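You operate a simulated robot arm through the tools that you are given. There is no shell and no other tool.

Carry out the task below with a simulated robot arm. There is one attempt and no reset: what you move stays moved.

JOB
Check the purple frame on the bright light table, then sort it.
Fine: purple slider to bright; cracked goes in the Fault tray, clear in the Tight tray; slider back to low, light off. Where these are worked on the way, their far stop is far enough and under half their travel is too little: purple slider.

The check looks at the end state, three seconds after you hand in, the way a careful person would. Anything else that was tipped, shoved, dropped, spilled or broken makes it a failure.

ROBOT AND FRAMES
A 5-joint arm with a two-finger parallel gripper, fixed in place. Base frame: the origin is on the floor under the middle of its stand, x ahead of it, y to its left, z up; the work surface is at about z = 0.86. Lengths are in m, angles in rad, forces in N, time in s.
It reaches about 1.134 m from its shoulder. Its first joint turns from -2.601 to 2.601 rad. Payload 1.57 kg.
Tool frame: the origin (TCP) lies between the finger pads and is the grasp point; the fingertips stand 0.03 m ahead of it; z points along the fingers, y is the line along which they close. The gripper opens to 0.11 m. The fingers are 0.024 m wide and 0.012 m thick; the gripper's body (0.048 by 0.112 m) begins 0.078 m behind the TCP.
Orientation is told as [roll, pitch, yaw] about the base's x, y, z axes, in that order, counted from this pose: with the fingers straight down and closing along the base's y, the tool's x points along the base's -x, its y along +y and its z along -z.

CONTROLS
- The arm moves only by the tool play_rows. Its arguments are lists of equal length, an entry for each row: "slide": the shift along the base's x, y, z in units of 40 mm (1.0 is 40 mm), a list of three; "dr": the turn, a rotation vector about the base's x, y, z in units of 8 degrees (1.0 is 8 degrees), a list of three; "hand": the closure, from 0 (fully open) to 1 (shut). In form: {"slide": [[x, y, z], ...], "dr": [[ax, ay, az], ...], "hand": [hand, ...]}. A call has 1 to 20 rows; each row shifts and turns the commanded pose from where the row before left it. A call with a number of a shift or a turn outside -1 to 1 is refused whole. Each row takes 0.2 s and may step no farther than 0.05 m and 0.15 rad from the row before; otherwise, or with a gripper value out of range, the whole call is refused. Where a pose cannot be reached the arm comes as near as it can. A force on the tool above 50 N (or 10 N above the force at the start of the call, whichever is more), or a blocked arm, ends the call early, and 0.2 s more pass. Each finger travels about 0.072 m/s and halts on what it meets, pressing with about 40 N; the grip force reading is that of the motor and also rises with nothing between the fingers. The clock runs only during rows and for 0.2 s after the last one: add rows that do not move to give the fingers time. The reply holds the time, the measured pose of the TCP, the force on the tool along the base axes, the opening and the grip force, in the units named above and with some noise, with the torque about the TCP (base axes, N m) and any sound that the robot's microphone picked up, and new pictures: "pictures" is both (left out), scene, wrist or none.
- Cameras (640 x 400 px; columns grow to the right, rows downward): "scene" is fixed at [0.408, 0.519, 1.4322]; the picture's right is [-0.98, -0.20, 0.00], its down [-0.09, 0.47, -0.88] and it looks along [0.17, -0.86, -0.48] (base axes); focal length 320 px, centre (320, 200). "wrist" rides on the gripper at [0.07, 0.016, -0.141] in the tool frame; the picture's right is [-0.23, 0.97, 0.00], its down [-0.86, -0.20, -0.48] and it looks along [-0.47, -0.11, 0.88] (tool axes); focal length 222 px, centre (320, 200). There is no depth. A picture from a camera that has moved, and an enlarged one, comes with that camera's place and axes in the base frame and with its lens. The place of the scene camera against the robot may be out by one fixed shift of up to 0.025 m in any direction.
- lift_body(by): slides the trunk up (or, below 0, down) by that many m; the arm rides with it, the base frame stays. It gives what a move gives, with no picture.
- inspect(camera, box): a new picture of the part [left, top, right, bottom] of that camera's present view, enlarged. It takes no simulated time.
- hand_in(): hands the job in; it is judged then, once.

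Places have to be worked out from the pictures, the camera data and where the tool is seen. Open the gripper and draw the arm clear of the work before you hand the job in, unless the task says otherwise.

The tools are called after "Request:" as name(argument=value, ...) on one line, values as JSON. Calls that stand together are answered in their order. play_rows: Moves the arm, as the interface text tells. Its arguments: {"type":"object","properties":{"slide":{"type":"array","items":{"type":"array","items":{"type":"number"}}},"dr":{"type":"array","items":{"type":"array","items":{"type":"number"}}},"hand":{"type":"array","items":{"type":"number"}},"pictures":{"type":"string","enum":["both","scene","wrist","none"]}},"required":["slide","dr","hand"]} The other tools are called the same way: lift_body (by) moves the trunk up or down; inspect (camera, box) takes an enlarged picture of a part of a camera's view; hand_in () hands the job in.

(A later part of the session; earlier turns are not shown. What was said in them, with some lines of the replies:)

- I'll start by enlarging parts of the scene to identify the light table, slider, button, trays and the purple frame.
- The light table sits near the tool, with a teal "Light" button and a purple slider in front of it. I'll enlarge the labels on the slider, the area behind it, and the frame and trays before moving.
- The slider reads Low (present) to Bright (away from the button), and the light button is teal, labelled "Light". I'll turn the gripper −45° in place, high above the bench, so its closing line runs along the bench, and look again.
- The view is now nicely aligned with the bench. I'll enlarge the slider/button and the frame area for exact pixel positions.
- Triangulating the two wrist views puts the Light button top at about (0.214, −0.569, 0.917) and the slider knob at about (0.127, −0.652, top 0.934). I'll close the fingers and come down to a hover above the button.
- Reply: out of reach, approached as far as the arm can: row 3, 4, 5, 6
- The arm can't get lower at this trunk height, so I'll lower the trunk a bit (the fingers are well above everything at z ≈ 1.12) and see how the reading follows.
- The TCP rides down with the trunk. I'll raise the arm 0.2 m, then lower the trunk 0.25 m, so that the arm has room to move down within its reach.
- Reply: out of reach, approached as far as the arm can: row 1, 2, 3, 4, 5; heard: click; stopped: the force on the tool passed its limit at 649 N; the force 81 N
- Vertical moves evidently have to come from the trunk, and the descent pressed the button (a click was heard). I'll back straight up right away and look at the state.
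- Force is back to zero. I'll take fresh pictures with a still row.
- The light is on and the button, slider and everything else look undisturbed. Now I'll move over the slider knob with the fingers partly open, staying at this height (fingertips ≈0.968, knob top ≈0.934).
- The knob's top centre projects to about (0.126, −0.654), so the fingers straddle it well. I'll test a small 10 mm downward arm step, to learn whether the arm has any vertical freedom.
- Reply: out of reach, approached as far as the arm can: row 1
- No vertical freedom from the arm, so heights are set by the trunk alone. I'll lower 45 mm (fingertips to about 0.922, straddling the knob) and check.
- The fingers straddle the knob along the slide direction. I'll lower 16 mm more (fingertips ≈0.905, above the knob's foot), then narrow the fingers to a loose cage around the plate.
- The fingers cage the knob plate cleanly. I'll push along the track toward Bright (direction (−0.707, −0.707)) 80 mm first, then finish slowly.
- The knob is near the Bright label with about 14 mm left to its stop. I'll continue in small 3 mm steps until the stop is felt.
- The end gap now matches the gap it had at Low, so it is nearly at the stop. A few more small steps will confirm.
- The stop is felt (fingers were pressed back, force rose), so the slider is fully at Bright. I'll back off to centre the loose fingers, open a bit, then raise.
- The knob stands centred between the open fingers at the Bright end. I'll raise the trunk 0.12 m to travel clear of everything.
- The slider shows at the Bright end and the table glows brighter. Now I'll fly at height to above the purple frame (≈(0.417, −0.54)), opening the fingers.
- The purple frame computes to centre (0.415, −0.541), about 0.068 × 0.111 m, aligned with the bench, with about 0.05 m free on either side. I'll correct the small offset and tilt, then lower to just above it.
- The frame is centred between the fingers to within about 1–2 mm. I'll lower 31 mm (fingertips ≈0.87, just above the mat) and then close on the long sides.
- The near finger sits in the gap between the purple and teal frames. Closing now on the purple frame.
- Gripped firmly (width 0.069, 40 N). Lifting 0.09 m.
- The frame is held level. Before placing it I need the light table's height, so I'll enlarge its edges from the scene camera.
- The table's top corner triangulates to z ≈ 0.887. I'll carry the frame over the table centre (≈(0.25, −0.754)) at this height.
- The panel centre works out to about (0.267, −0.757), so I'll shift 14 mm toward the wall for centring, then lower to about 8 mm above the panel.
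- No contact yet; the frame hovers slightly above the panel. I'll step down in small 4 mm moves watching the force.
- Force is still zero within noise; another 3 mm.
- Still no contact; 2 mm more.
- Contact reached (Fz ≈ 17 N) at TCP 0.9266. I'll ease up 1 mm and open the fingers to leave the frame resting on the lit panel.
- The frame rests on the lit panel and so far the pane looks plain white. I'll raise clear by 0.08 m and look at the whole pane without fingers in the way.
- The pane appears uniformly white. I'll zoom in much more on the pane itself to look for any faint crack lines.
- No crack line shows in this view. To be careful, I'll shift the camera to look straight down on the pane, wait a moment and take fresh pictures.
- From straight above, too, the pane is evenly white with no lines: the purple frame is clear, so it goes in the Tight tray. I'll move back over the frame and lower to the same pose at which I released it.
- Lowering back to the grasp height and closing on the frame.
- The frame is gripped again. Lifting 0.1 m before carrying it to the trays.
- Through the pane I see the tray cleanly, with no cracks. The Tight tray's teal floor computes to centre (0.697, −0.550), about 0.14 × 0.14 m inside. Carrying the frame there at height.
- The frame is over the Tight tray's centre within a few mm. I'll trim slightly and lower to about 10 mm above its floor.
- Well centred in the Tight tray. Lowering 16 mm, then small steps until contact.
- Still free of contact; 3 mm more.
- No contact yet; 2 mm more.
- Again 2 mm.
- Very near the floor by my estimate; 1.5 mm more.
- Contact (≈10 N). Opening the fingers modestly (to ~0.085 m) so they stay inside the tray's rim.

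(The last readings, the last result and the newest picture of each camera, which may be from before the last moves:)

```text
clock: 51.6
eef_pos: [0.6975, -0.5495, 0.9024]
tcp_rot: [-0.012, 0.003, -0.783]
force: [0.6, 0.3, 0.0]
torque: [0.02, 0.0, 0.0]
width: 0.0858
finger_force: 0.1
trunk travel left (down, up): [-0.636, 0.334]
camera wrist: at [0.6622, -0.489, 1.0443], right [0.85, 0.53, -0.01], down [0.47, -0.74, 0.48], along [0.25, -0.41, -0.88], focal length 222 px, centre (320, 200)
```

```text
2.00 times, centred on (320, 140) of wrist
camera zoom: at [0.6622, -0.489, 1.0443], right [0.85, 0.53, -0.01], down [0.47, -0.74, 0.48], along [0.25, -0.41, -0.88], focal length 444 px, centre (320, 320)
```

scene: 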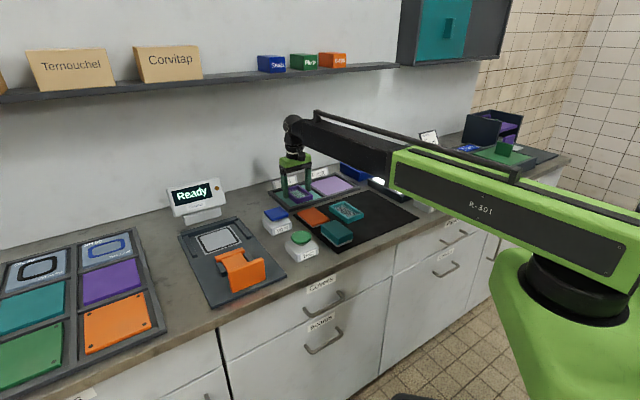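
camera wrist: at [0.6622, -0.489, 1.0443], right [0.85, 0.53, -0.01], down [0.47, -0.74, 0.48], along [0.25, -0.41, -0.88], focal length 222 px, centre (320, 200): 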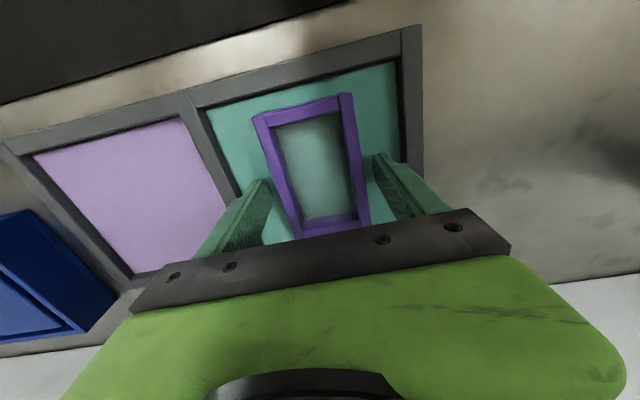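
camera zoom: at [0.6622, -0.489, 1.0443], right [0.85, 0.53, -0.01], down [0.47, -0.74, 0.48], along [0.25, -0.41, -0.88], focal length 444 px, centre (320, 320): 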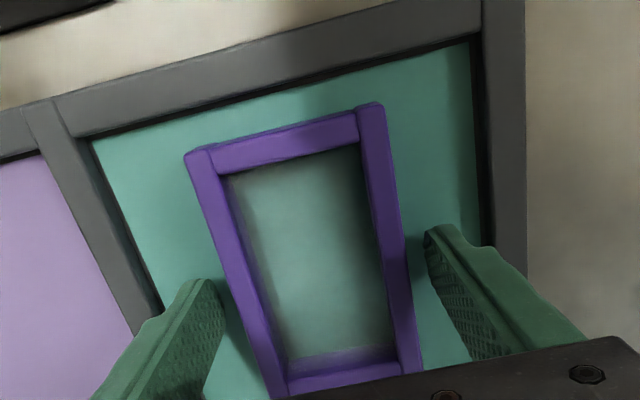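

The frame lies flat and free in the Tight tray. Raising the trunk 0.13 m and then flying back toward the slider knob at the Bright end.

Request:
lift_body(by=0.13)

Request:
play_rows(slide=[[-0.5, -0.133, 0], [-0.97, -0.259, 0], [-0.97, -0.259, 0], [-0.97, -0.259, 0], [-0.97, -0.259, 0], [-0.97, -0.259, 0], [-0.97, -0.259, 0], [-0.97, -0.259, 0], [-0.97, -0.259, 0], [-0.97, -0.259, 0], [-0.97, -0.259, 0], [-0.97, -0.259, 0], [-0.97, -0.259, 0], [-0.97, -0.259, 0], [-0.97, -0.259, 0], [-0.97, -0.259, 0], [-0.97, -0.259, 0], [-0.4, -0.107, 0], [0, 0, 0], [0, 0, 0]], dr=[[0, 0, 0], [0, 0, 0], [0, 0, 0], [0, 0, 0], [0, 0, 0], [0, 0, 0], [0, 0, 0], [0, 0, 0], [0, 0, 0], [0, 0, 0], [0, 0, 0], [0, 0, 0], [0, 0, 0], [0, 0, 0], [0, 0, 0], [0, 0, 0], [0, 0, 0], [0, 0, 0], [0, 0, 0], [0, 0, 0]], hand=[0.22, 0.3, 0.4, 0.4, 0.4, 0.4, 0.4, 0.4, 0.4, 0.4, 0.4, 0.4, 0.4, 0.4, 0.4, 0.4, 0.4, 0.4, 0.4, 0.4])

Request:
inspect(camera="scene", box=[260, 150, 360, 225])

Request:
inspect(camera="wrist", box=[220, 60, 420, 220])

```text
clock: 53.1
eef_pos: [0.6982, -0.5506, 1.0328]
tcp_rot: [-0.014, 0.002, -0.784]
force: [0.0, 0.2, -0.2]
torque: [0.02, -0.02, 0.01]
width: 0.0855
finger_force: 0.0
trunk travel left (down, up): [-0.766, 0.204]
```

```text
clock: 57.3
eef_pos: [0.0399, -0.7265, 1.0326]
tcp_rot: [-0.013, 0.003, -0.783]
force: [0.1, -0.2, 0.1]
torque: [-0.05, 0.03, -0.03]
width: 0.0661
finger_force: 0.1
trunk travel left (down, up): [-0.766, 0.204]
camera wrist: at [0.0044, -0.6653, 1.1743], right [0.85, 0.53, -0.01], down [0.47, -0.74, 0.48], along [0.25, -0.41, -0.88], focal length 222 px, centre (320, 200)
```

scene: 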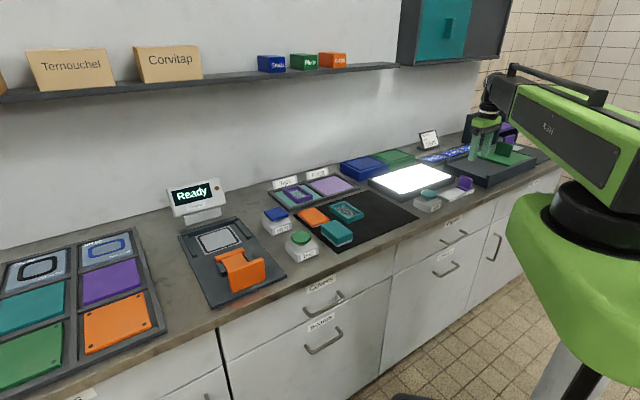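
wrist: 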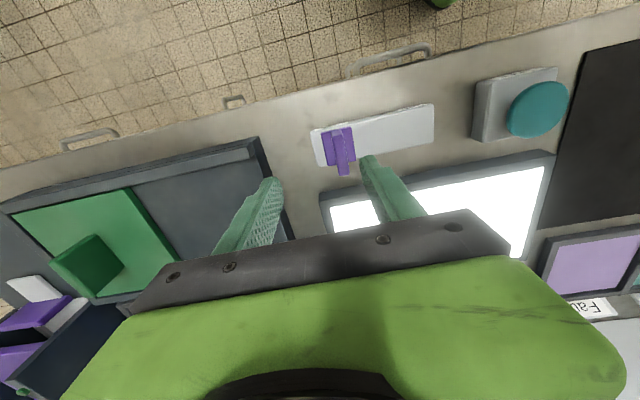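

```text
5.33 times, centred on (310, 188) of scene
camera zoom: at [0.408, 0.519, 1.4322], right [-0.98, -0.2, 0.0], down [-0.09, 0.47, -0.88], along [0.17, -0.86, -0.48], focal length 1709 px, centre (373, 267)
```

zoom: 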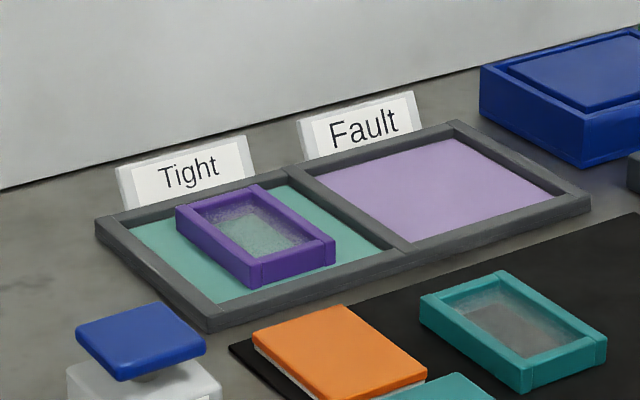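

```text
2.50 times, centred on (320, 140) of wrist
camera zoom: at [0.0044, -0.6653, 1.1743], right [0.85, 0.53, -0.01], down [0.47, -0.74, 0.48], along [0.25, -0.41, -0.88], focal length 555 px, centre (320, 350)
```

zoom: 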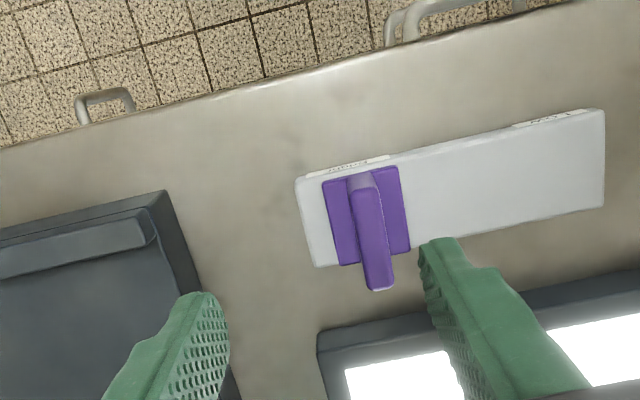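

The purple frame sits neatly in the Tight tray. I overshot the knob a little: it computes to (0.062, −0.720), so I'll shift there and lower most of the way.

Request:
play_rows(slide=[[0.54, 0.16, 0], [0, 0, 0], [0, 0, 0]], dr=[[0, 0, 0], [0, 0, 0], [0, 0, 0]], hand=[0.4, 0.4, 0.4], pictures="none")

Request:
lift_body(by=-0.065)

Request:
inspect(camera="wrist", box=[220, 60, 420, 220])

Request:
inspect(camera="scene", box=[410, 140, 510, 215])

```text
clock: 58.1
eef_pos: [0.0626, -0.7213, 1.0328]
tcp_rot: [-0.012, 0.001, -0.785]
force: [0.6, -0.5, 0.6]
torque: [-0.03, -0.01, -0.03]
width: 0.0659
finger_force: 0.0
trunk travel left (down, up): [-0.766, 0.204]
```

```text
clock: 59.2
eef_pos: [0.0619, -0.7214, 0.9677]
tcp_rot: [-0.012, 0.003, -0.783]
force: [-0.6, -0.2, 0.1]
torque: [0.0, 0.01, 0.02]
width: 0.0661
finger_force: 0.0
trunk travel left (down, up): [-0.701, 0.269]
```

```text
2.50 times, centred on (320, 140) of wrist
camera zoom: at [0.0259, -0.6596, 1.1093], right [0.85, 0.53, -0.01], down [0.47, -0.74, 0.48], along [0.25, -0.41, -0.88], focal length 555 px, centre (320, 350)
```

zoom: 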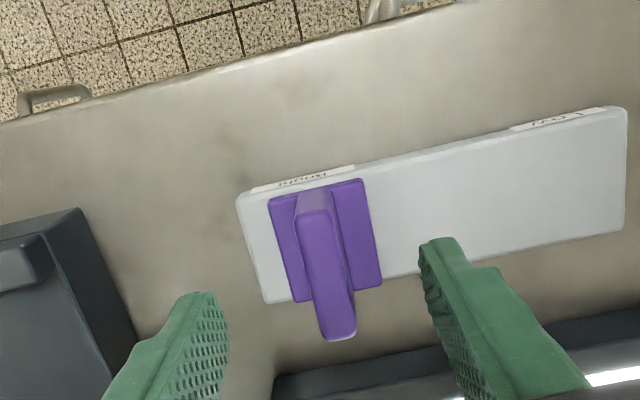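

```text
5.33 times, centred on (460, 178) of scene
camera zoom: at [0.408, 0.519, 1.4322], right [-0.98, -0.2, 0.0], down [-0.09, 0.47, -0.88], along [0.17, -0.86, -0.48], focal length 1709 px, centre (-427, 320)
```

zoom: 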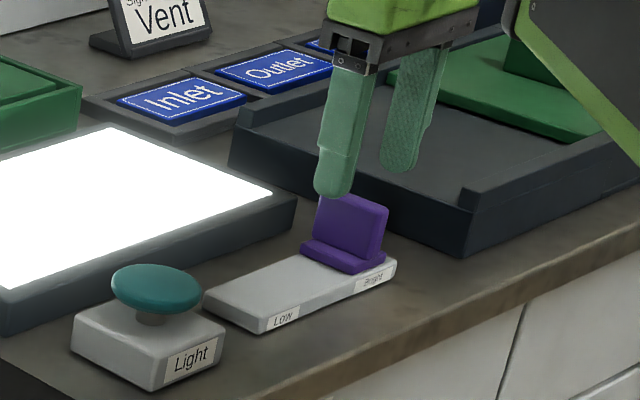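

The knob is centred between the fingers. I'll narrow them a little, lower to the working height (TCP ≈0.936) and cage the plate.

Request:
play_rows(slide=[[0, 0, 0], [0, 0, 0]], dr=[[0, 0, 0], [0, 0, 0]], hand=[0.5, 0.5], pictures="none")

Request:
lift_body(by=-0.031)

Request:
play_rows(slide=[[0, 0, 0], [0, 0, 0], [0, 0, 0]], dr=[[0, 0, 0], [0, 0, 0], [0, 0, 0]], hand=[0.7, 0.76, 0.76], pictures="wrist")

Request:
inspect(camera="wrist", box=[220, 80, 420, 220])

```text
clock: 59.8
eef_pos: [0.0621, -0.7212, 0.9683]
tcp_rot: [-0.012, 0.002, -0.784]
force: [0.1, 0.7, -0.9]
torque: [-0.01, -0.03, 0.0]
width: 0.0553
finger_force: 0.0
trunk travel left (down, up): [-0.701, 0.269]
```

```text
clock: 60.5
eef_pos: [0.0624, -0.7215, 0.9366]
tcp_rot: [-0.013, 0.0, -0.784]
force: [0.5, -0.3, 0.7]
torque: [-0.01, 0.01, 0.02]
width: 0.0548
finger_force: 0.0
trunk travel left (down, up): [-0.67, 0.3]
```

```text
clock: 61.3
eef_pos: [0.0617, -0.7213, 0.9365]
tcp_rot: [-0.012, 0.002, -0.783]
force: [0.3, 0.3, -0.3]
torque: [-0.02, 0.04, -0.02]
width: 0.0265
finger_force: 0.0
trunk travel left (down, up): [-0.67, 0.3]
camera wrist: at [0.0259, -0.6596, 1.0783], right [0.85, 0.53, -0.01], down [0.47, -0.74, 0.48], along [0.25, -0.41, -0.88], focal length 222 px, centre (320, 200)
```

wrist: 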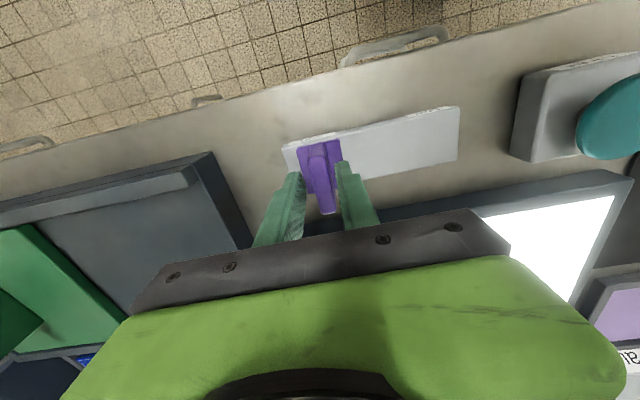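

```text
2.86 times, centred on (320, 150) of wrist
camera zoom: at [0.0259, -0.6596, 1.0783], right [0.85, 0.53, -0.01], down [0.47, -0.74, 0.48], along [0.25, -0.41, -0.88], focal length 635 px, centre (320, 343)
```

zoom: 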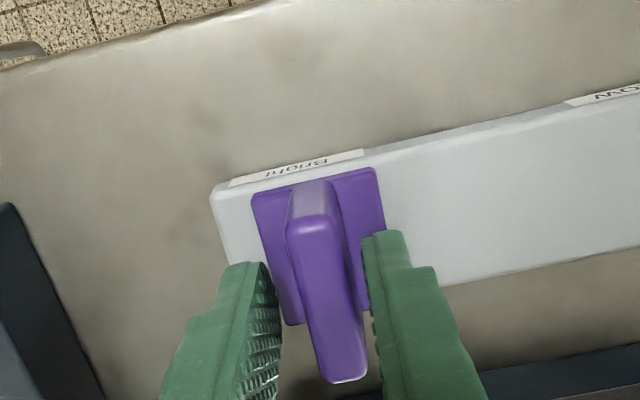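

Caged. Pushing back toward Low: 75 mm first, then small steps to the stop.

Request:
play_rows(slide=[[0.2, 0.2, 0], [0.3, 0.3, 0], [0.3, 0.3, 0], [0.3, 0.3, 0], [0.25, 0.25, 0], [0, 0, 0]], dr=[[0, 0, 0], [0, 0, 0], [0, 0, 0], [0, 0, 0], [0, 0, 0], [0, 0, 0]], hand=[0.76, 0.76, 0.76, 0.76, 0.76, 0.76], pictures="wrist")

Request:
inspect(camera="wrist", box=[220, 80, 420, 220])

```text
clock: 62.7
eef_pos: [0.115, -0.6658, 0.9364]
tcp_rot: [-0.013, 0.001, -0.783]
force: [-0.9, -0.5, -0.1]
torque: [0.01, 0.01, -0.02]
width: 0.027
finger_force: 0.6
trunk travel left (down, up): [-0.67, 0.3]
camera wrist: at [0.0804, -0.605, 1.0783], right [0.85, 0.53, -0.01], down [0.47, -0.74, 0.48], along [0.25, -0.41, -0.88], focal length 222 px, centre (320, 200)
```

wrist: 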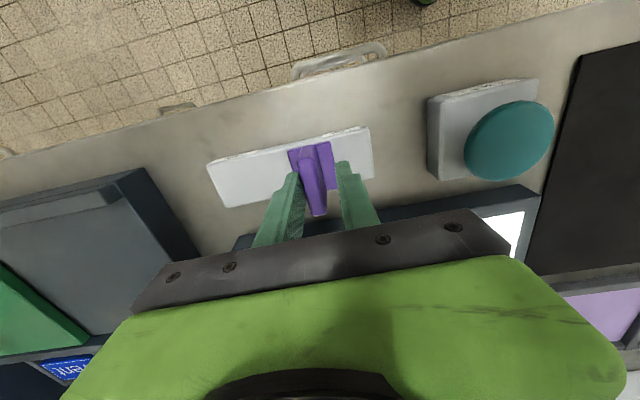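

```text
2.86 times, centred on (320, 150) of wrist
camera zoom: at [0.0804, -0.605, 1.0783], right [0.85, 0.53, -0.01], down [0.47, -0.74, 0.48], along [0.25, -0.41, -0.88], focal length 635 px, centre (320, 343)
```

zoom: 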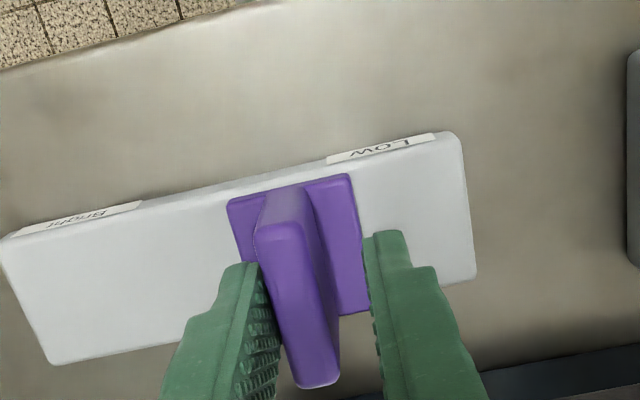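

About 18 mm remain to the Low stop. Continuing with small steps.

Request:
play_rows(slide=[[0.07, 0.07, 0], [0.07, 0.07, 0], [0.07, 0.07, 0], [0.055, 0.055, 0], [0.045, 0.045, 0], [0, 0, 0]], dr=[[0, 0, 0], [0, 0, 0], [0, 0, 0], [0, 0, 0], [0, 0, 0], [0, 0, 0]], hand=[0.76, 0.76, 0.76, 0.76, 0.76, 0.76], pictures="wrist")

Request:
inspect(camera="wrist", box=[220, 80, 420, 220])

```text
clock: 64.1
eef_pos: [0.1275, -0.6555, 0.9371]
tcp_rot: [-0.012, 0.002, -0.784]
force: [0.0, -0.7, -0.5]
torque: [-0.05, 0.0, 0.0]
width: 0.0269
finger_force: 0.5
trunk travel left (down, up): [-0.67, 0.3]
camera wrist: at [0.0921, -0.5926, 1.0783], right [0.85, 0.53, -0.01], down [0.47, -0.74, 0.48], along [0.25, -0.41, -0.88], focal length 222 px, centre (320, 200)
```

wrist: 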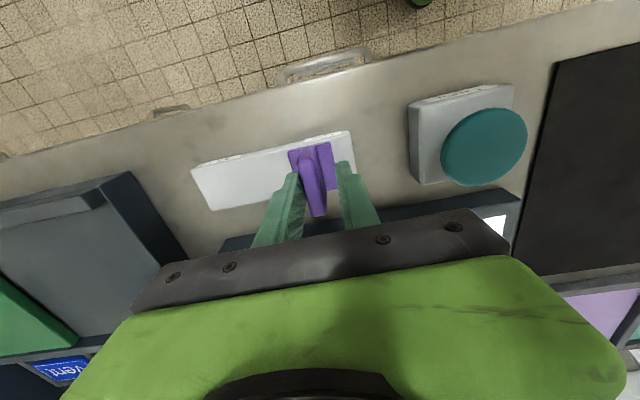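

```text
2.86 times, centred on (320, 150) of wrist
camera zoom: at [0.0921, -0.5926, 1.0783], right [0.85, 0.53, -0.01], down [0.47, -0.74, 0.48], along [0.25, -0.41, -0.88], focal length 635 px, centre (320, 343)
```

zoom: 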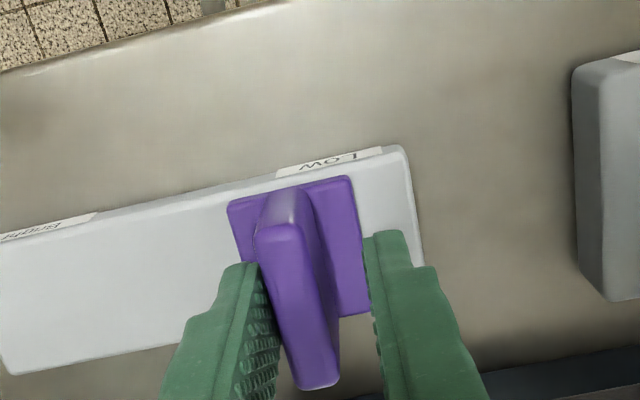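

A few more mm to the original Low position; pushing on until the stop is felt.

Request:
play_rows(slide=[[0.045, 0.045, 0], [0.045, 0.045, 0], [0.045, 0.045, 0], [0.045, 0.045, 0]], dr=[[0, 0, 0], [0, 0, 0], [0, 0, 0], [0, 0, 0]], hand=[0.76, 0.76, 0.76, 0.76], pictures="wrist")

Request:
inspect(camera="wrist", box=[220, 80, 420, 220])

```text
clock: 65.1
eef_pos: [0.1351, -0.6482, 0.9362]
tcp_rot: [-0.012, 0.0, -0.786]
force: [-5.8, -9.4, 3.6]
torque: [-0.16, 0.09, 0.01]
width: 0.0358
finger_force: 5.5
trunk travel left (down, up): [-0.67, 0.3]
camera wrist: at [0.0989, -0.5861, 1.0781], right [0.85, 0.53, -0.01], down [0.47, -0.74, 0.48], along [0.24, -0.41, -0.88], focal length 222 px, centre (320, 200)
```

wrist: 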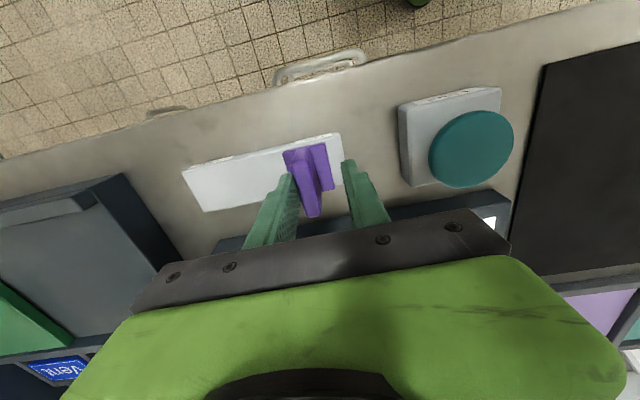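

```text
2.86 times, centred on (320, 150) of wrist
camera zoom: at [0.0989, -0.5861, 1.0781], right [0.85, 0.53, -0.01], down [0.47, -0.74, 0.48], along [0.24, -0.41, -0.88], focal length 635 px, centre (320, 343)
```

zoom: 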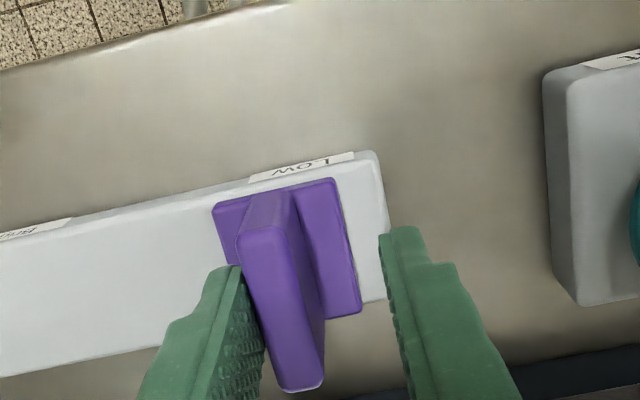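

The Low stop is felt. Backing off so the fingers stand clear of the plate, then raising.

Request:
play_rows(slide=[[-0.1, -0.1, 0], [-0.08, -0.08, 0], [0, 0, 0], [0, 0, 0]], dr=[[0, 0, 0], [0, 0, 0], [0, 0, 0], [0, 0, 0]], hand=[0.6, 0.5, 0.5, 0.5], pictures="wrist")

Request:
lift_body(by=0.07)

Request:
inspect(camera="scene", box=[400, 140, 500, 215])

Request:
inspect(camera="wrist", box=[220, 60, 420, 200])

```text
clock: 66.1
eef_pos: [0.128, -0.6539, 0.9367]
tcp_rot: [-0.012, 0.002, -0.783]
force: [0.2, -0.2, -0.2]
torque: [-0.02, 0.01, 0.01]
width: 0.0549
finger_force: 0.1
trunk travel left (down, up): [-0.67, 0.3]
camera wrist: at [0.0925, -0.5926, 1.0783], right [0.85, 0.53, -0.01], down [0.47, -0.74, 0.48], along [0.25, -0.41, -0.88], focal length 222 px, centre (320, 200)
```

wrist: 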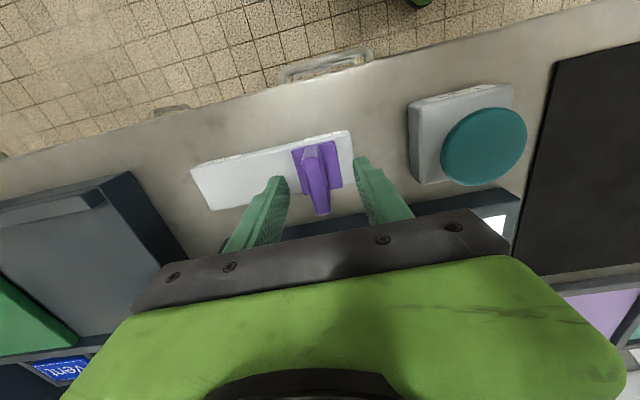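

```text
clock: 67.2
eef_pos: [0.1285, -0.6558, 1.007]
tcp_rot: [-0.012, 0.002, -0.783]
force: [0.2, -0.3, 0.1]
torque: [0.01, 0.0, 0.03]
width: 0.055
finger_force: 0.0
trunk travel left (down, up): [-0.74, 0.23]
```

```text
5.33 times, centred on (450, 178) of scene
camera zoom: at [0.408, 0.519, 1.4322], right [-0.98, -0.2, 0.0], down [-0.09, 0.47, -0.88], along [0.17, -0.86, -0.48], focal length 1709 px, centre (-373, 320)
```

zoom: 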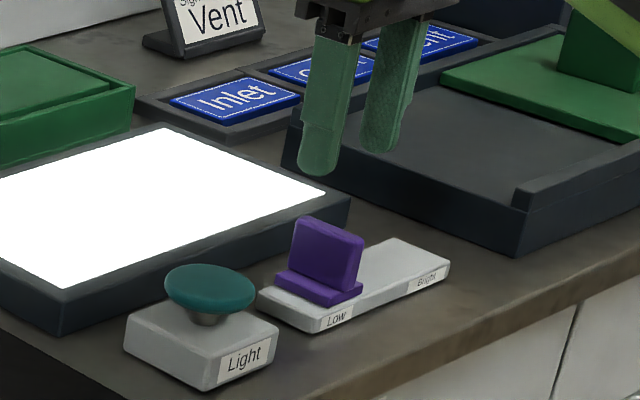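

```text
2.86 times, centred on (320, 130) of wrist
camera zoom: at [0.0926, -0.5926, 1.1483], right [0.85, 0.53, -0.01], down [0.47, -0.74, 0.48], along [0.25, -0.41, -0.88], focal length 635 px, centre (320, 400)
```

zoom: 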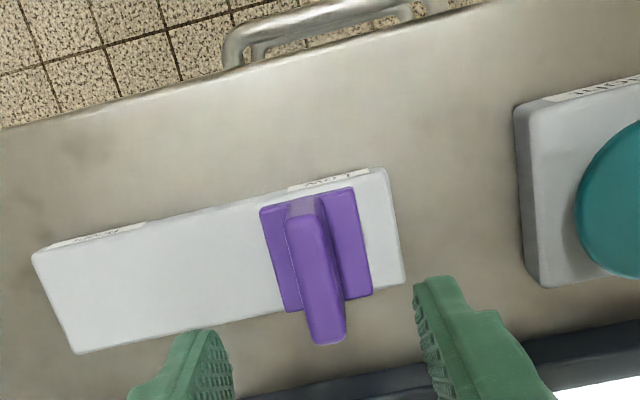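

The slider is back at Low with the label visible. Now I'll close the fingers and move above the Light button at this height.

Request:
play_rows(slide=[[0.717, 0.723, 0], [0.717, 0.723, 0], [0.717, 0.723, 0], [0, 0, 0], [0, 0, 0]], dr=[[0, 0, 0], [0, 0, 0], [0, 0, 0], [0, 0, 0], [0, 0, 0]], hand=[0.8, 1, 1, 1, 1])

Request:
inspect(camera="wrist", box=[220, 60, 420, 220])

Request:
inspect(camera="scene", box=[400, 140, 500, 215])

```text
clock: 68.4
eef_pos: [0.217, -0.5652, 1.0072]
tcp_rot: [-0.013, 0.001, -0.783]
force: [0.4, 0.4, 0.0]
torque: [0.0, -0.01, -0.02]
width: 0.0
finger_force: 21.1
trunk travel left (down, up): [-0.74, 0.23]
camera wrist: at [0.1813, -0.5037, 1.1483], right [0.85, 0.53, -0.01], down [0.47, -0.74, 0.48], along [0.25, -0.41, -0.88], focal length 222 px, centre (320, 200)
```

scene: 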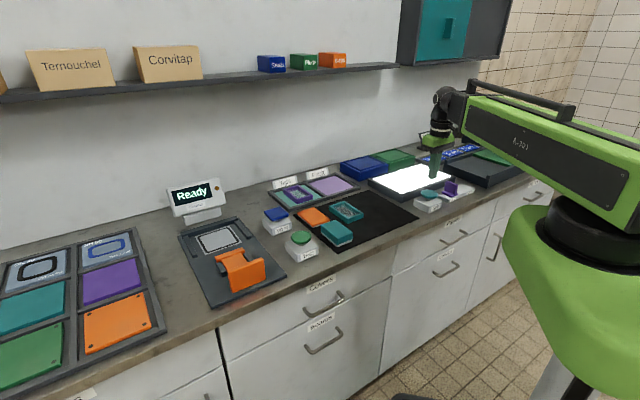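
wrist: 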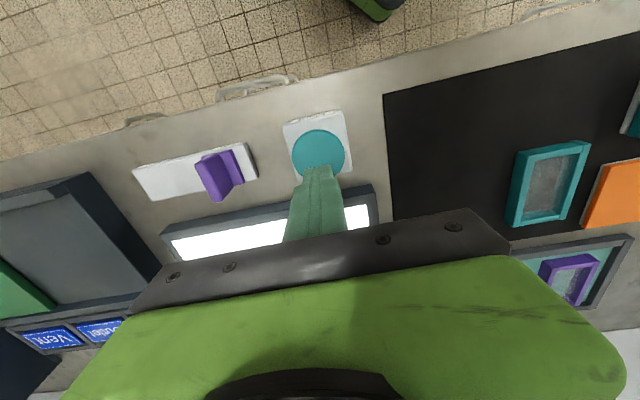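

```text
2.50 times, centred on (320, 140) of wrist
camera zoom: at [0.1813, -0.5037, 1.1483], right [0.85, 0.53, -0.01], down [0.47, -0.74, 0.48], along [0.25, -0.41, -0.88], focal length 555 px, centre (320, 350)
```

zoom: 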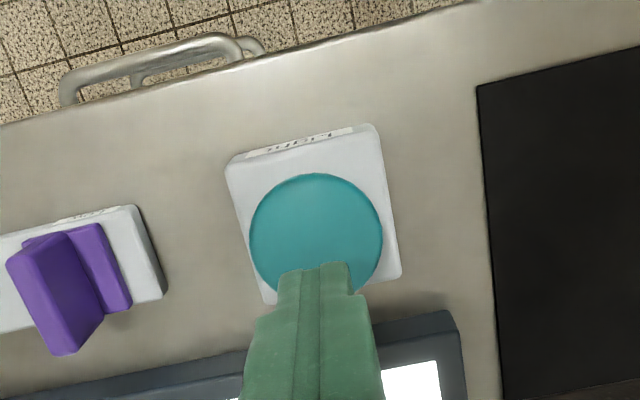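

```text
5.33 times, centred on (450, 178) of scene
camera zoom: at [0.408, 0.519, 1.4322], right [-0.98, -0.2, 0.0], down [-0.09, 0.47, -0.88], along [0.17, -0.86, -0.48], focal length 1709 px, centre (-373, 320)
```

zoom: 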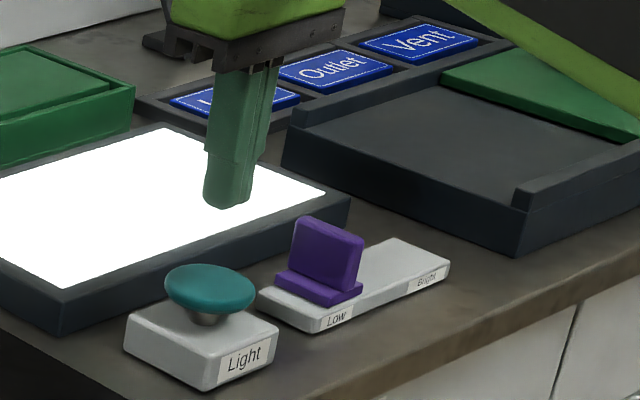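

The button centre projects to (0.216, −0.565), directly under the closed fingertips. Lowering 50 mm to just above its top.

Request:
lift_body(by=-0.05)

Request:
inspect(camera="scene", box=[400, 140, 500, 215])

```text
clock: 69.3
eef_pos: [0.2181, -0.5656, 0.9573]
tcp_rot: [-0.012, 0.002, -0.783]
force: [0.1, -0.2, 0.7]
torque: [-0.02, -0.01, 0.0]
width: 0.0
finger_force: 21.3
trunk travel left (down, up): [-0.69, 0.28]
```

```text
5.33 times, centred on (450, 178) of scene
camera zoom: at [0.408, 0.519, 1.4322], right [-0.98, -0.2, 0.0], down [-0.09, 0.47, -0.88], along [0.17, -0.86, -0.48], focal length 1709 px, centre (-373, 320)
```

zoom: 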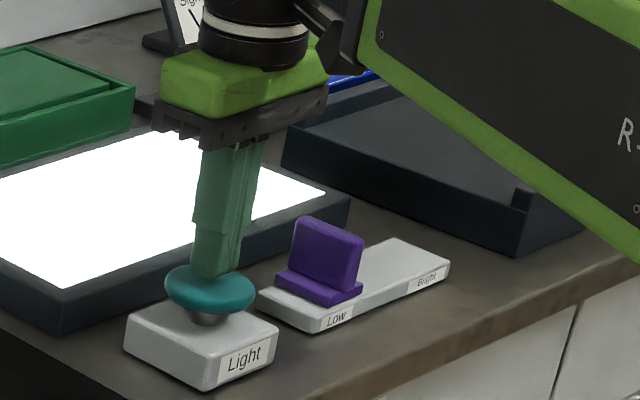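

Fingertips are just over the button. Pressing down in small steps, listening for the click.

Request:
lift_body(by=-0.008)

```text
clock: 69.9
eef_pos: [0.2171, -0.5663, 0.949]
tcp_rot: [-0.013, 0.002, -0.783]
force: [0.8, 0.4, 1.7]
torque: [0.0, -0.04, 0.02]
width: 0.0
finger_force: 21.3
trunk travel left (down, up): [-0.682, 0.288]
```

Request:
lift_body(by=-0.003)

```text
clock: 70.4
eef_pos: [0.2177, -0.5659, 0.9465]
tcp_rot: [-0.012, 0.002, -0.783]
force: [0.7, -0.4, 2.1]
torque: [0.02, -0.01, -0.03]
width: 0.0001
finger_force: 21.2
trunk travel left (down, up): [-0.679, 0.291]
```

A light contact force (~2 N) appears; continuing down in 3 mm steps until the click.

Request:
lift_body(by=-0.003)

```text
clock: 71.0
eef_pos: [0.2169, -0.564, 0.9427]
tcp_rot: [-0.01, 0.001, -0.782]
force: [0.5, -0.5, 2.4]
torque: [-0.01, 0.01, 0.0]
width: 0.0
finger_force: 21.6
trunk travel left (down, up): [-0.676, 0.294]
```

The force grows slowly like a spring; no click yet, so another 3 mm.

Request:
lift_body(by=-0.003)

```text
clock: 71.5
eef_pos: [0.2166, -0.565, 0.9404]
tcp_rot: [-0.011, 0.0, -0.782]
force: [0.1, -0.6, 2.5]
torque: [0.02, -0.02, -0.01]
width: 0.0
finger_force: 21.2
trunk travel left (down, up): [-0.673, 0.297]
heard: click
```

A click was heard. I'll raise the trunk and check that the light is off.

Request:
lift_body(by=0.12)

Request:
play_rows(slide=[[0, 0, 0]], dr=[[0, 0, 0]], hand=[0.5])

Request:
inspect(camera="scene", box=[340, 120, 540, 245])

Request:
inspect(camera="scene", box=[240, 140, 400, 265])

```text
clock: 73.0
eef_pos: [0.2161, -0.5654, 1.0603]
tcp_rot: [-0.014, 0.001, -0.783]
force: [-0.1, -0.3, -0.4]
torque: [0.04, -0.04, 0.01]
width: 0.0002
finger_force: 21.3
trunk travel left (down, up): [-0.793, 0.177]
```

```text
clock: 73.4
eef_pos: [0.2176, -0.5653, 1.0593]
tcp_rot: [-0.012, 0.003, -0.782]
force: [0.8, 0.3, 0.3]
torque: [0.0, 0.01, 0.0]
width: 0.0522
finger_force: 0.2
trunk travel left (down, up): [-0.793, 0.177]
camera wrist: at [0.1811, -0.5037, 1.2013], right [0.85, 0.53, -0.01], down [0.47, -0.74, 0.48], along [0.25, -0.41, -0.88], focal length 222 px, centre (320, 200)
```

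scene: 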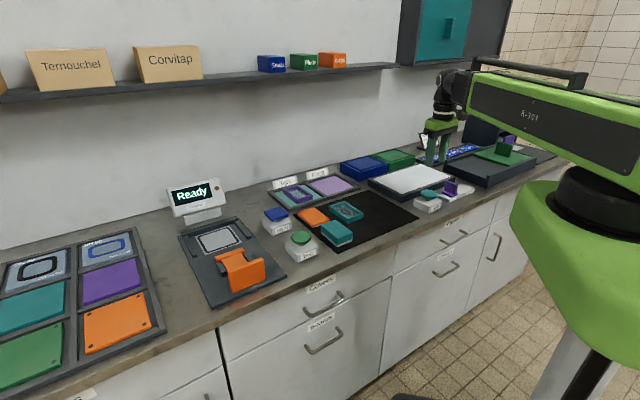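
wrist: 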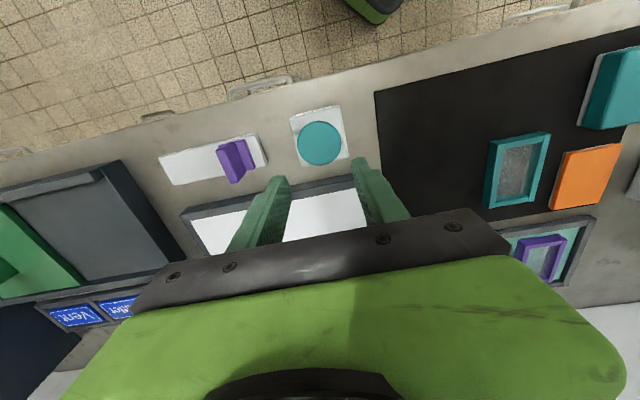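

```text
3.20 times, centred on (440, 182) of scene
camera zoom: at [0.408, 0.519, 1.4322], right [-0.98, -0.2, 0.0], down [-0.09, 0.47, -0.88], along [0.17, -0.86, -0.48], focal length 1025 px, centre (-64, 256)
```

zoom: 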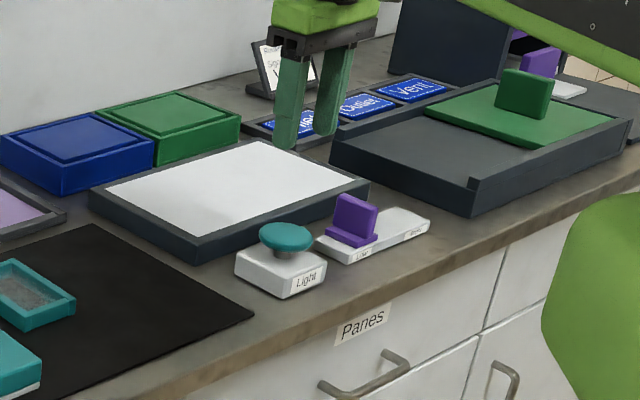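

```text
3.20 times, centred on (320, 202) of scene
camera zoom: at [0.408, 0.519, 1.4322], right [-0.98, -0.2, 0.0], down [-0.09, 0.47, -0.88], along [0.17, -0.86, -0.48], focal length 1025 px, centre (320, 192)
```

zoom: 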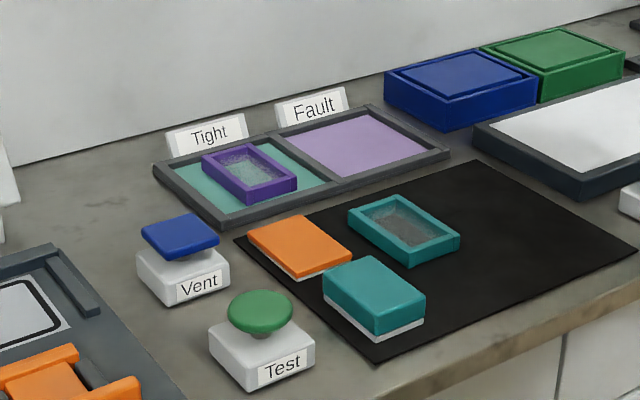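

The light is off, the slider is at Low, the purple frame lies in the Tight tray, and everything else looks untouched. Now I'll open the gripper and raise the arm well clear.

Request:
lift_body(by=0.12)

Request:
play_rows(slide=[[0, 0, 0], [0, 0, 0], [0, 0, 0], [0, 0, 0]], dr=[[0, 0, 0], [0, 0, 0], [0, 0, 0], [0, 0, 0]], hand=[0, 0, 0, 0])

Request:
inspect(camera="scene", box=[340, 120, 540, 245])

```text
clock: 74.9
eef_pos: [0.217, -0.566, 1.1798]
tcp_rot: [-0.012, 0.001, -0.783]
force: [1.3, 0.3, 0.0]
torque: [-0.01, 0.04, 0.0]
width: 0.0551
finger_force: 0.2
trunk travel left (down, up): [-0.913, 0.057]
```

```text
clock: 75.9
eef_pos: [0.2177, -0.5659, 1.1802]
tcp_rot: [-0.012, 0.001, -0.784]
force: [0.4, -0.3, 0.2]
torque: [0.02, 0.02, 0.04]
width: 0.11
finger_force: 0.0
trunk travel left (down, up): [-0.913, 0.057]
camera wrist: at [0.1811, -0.5037, 1.3213], right [0.85, 0.53, -0.01], down [0.47, -0.74, 0.48], along [0.25, -0.41, -0.88], focal length 222 px, centre (320, 200)
```

scene: 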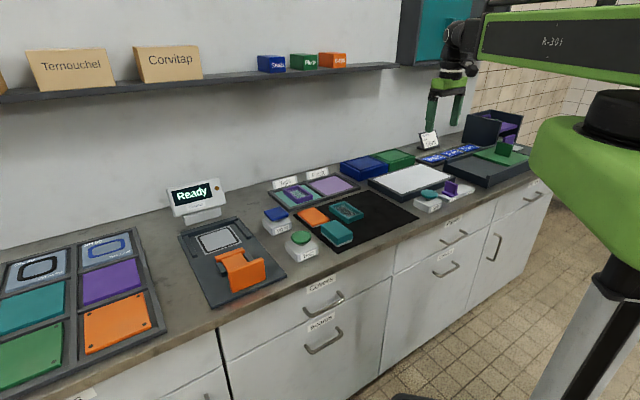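
wrist: 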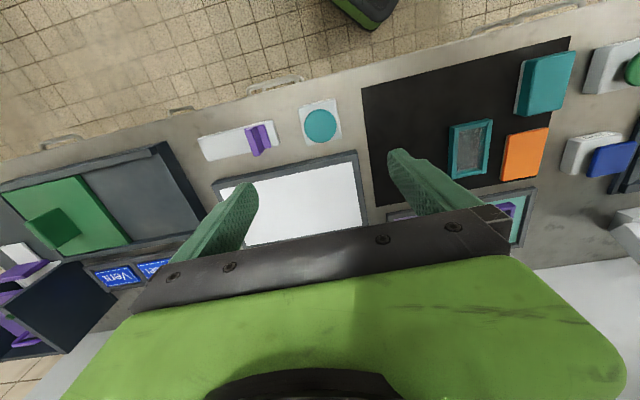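

```text
3.20 times, centred on (440, 182) of scene
camera zoom: at [0.408, 0.519, 1.4322], right [-0.98, -0.2, 0.0], down [-0.09, 0.47, -0.88], along [0.17, -0.86, -0.48], focal length 1025 px, centre (-64, 256)
```

zoom: 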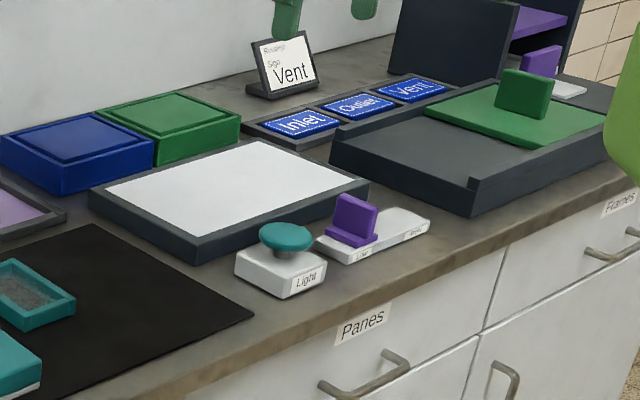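

The gripper is open and clear, and the end state is right: the clear purple frame is in the Tight tray, the slider is at Low, the light is off and nothing else has moved. Handing in.

Request:
hand_in()

```text
The job is handed in.
```

I checked the purple frame on the bright light table, found no crack, and put it in the Tight tray. The job is handed in, but I haven't seen the verdict.

- **Check:** With the light on and the slider at its Bright stop, the pane looked evenly white with no lines, both at an angle and from straight above. The panel was very bright in the pictures, so I'm relying on a crack showing up as a dark line.
- **End state:** The frame lies flat in the Tight tray. The slider is back at its Low stop, the light is off, and the gripper is open and raised clear.
- **Hard press:** The first press on the Light button was much harder than I intended. I lowered the trunk onto it too fast, and the force peaked at 649 N before the stop. The light came on and the button looked intact. It clicked normally when I switched the light off, and nothing else had moved in the last pictures.
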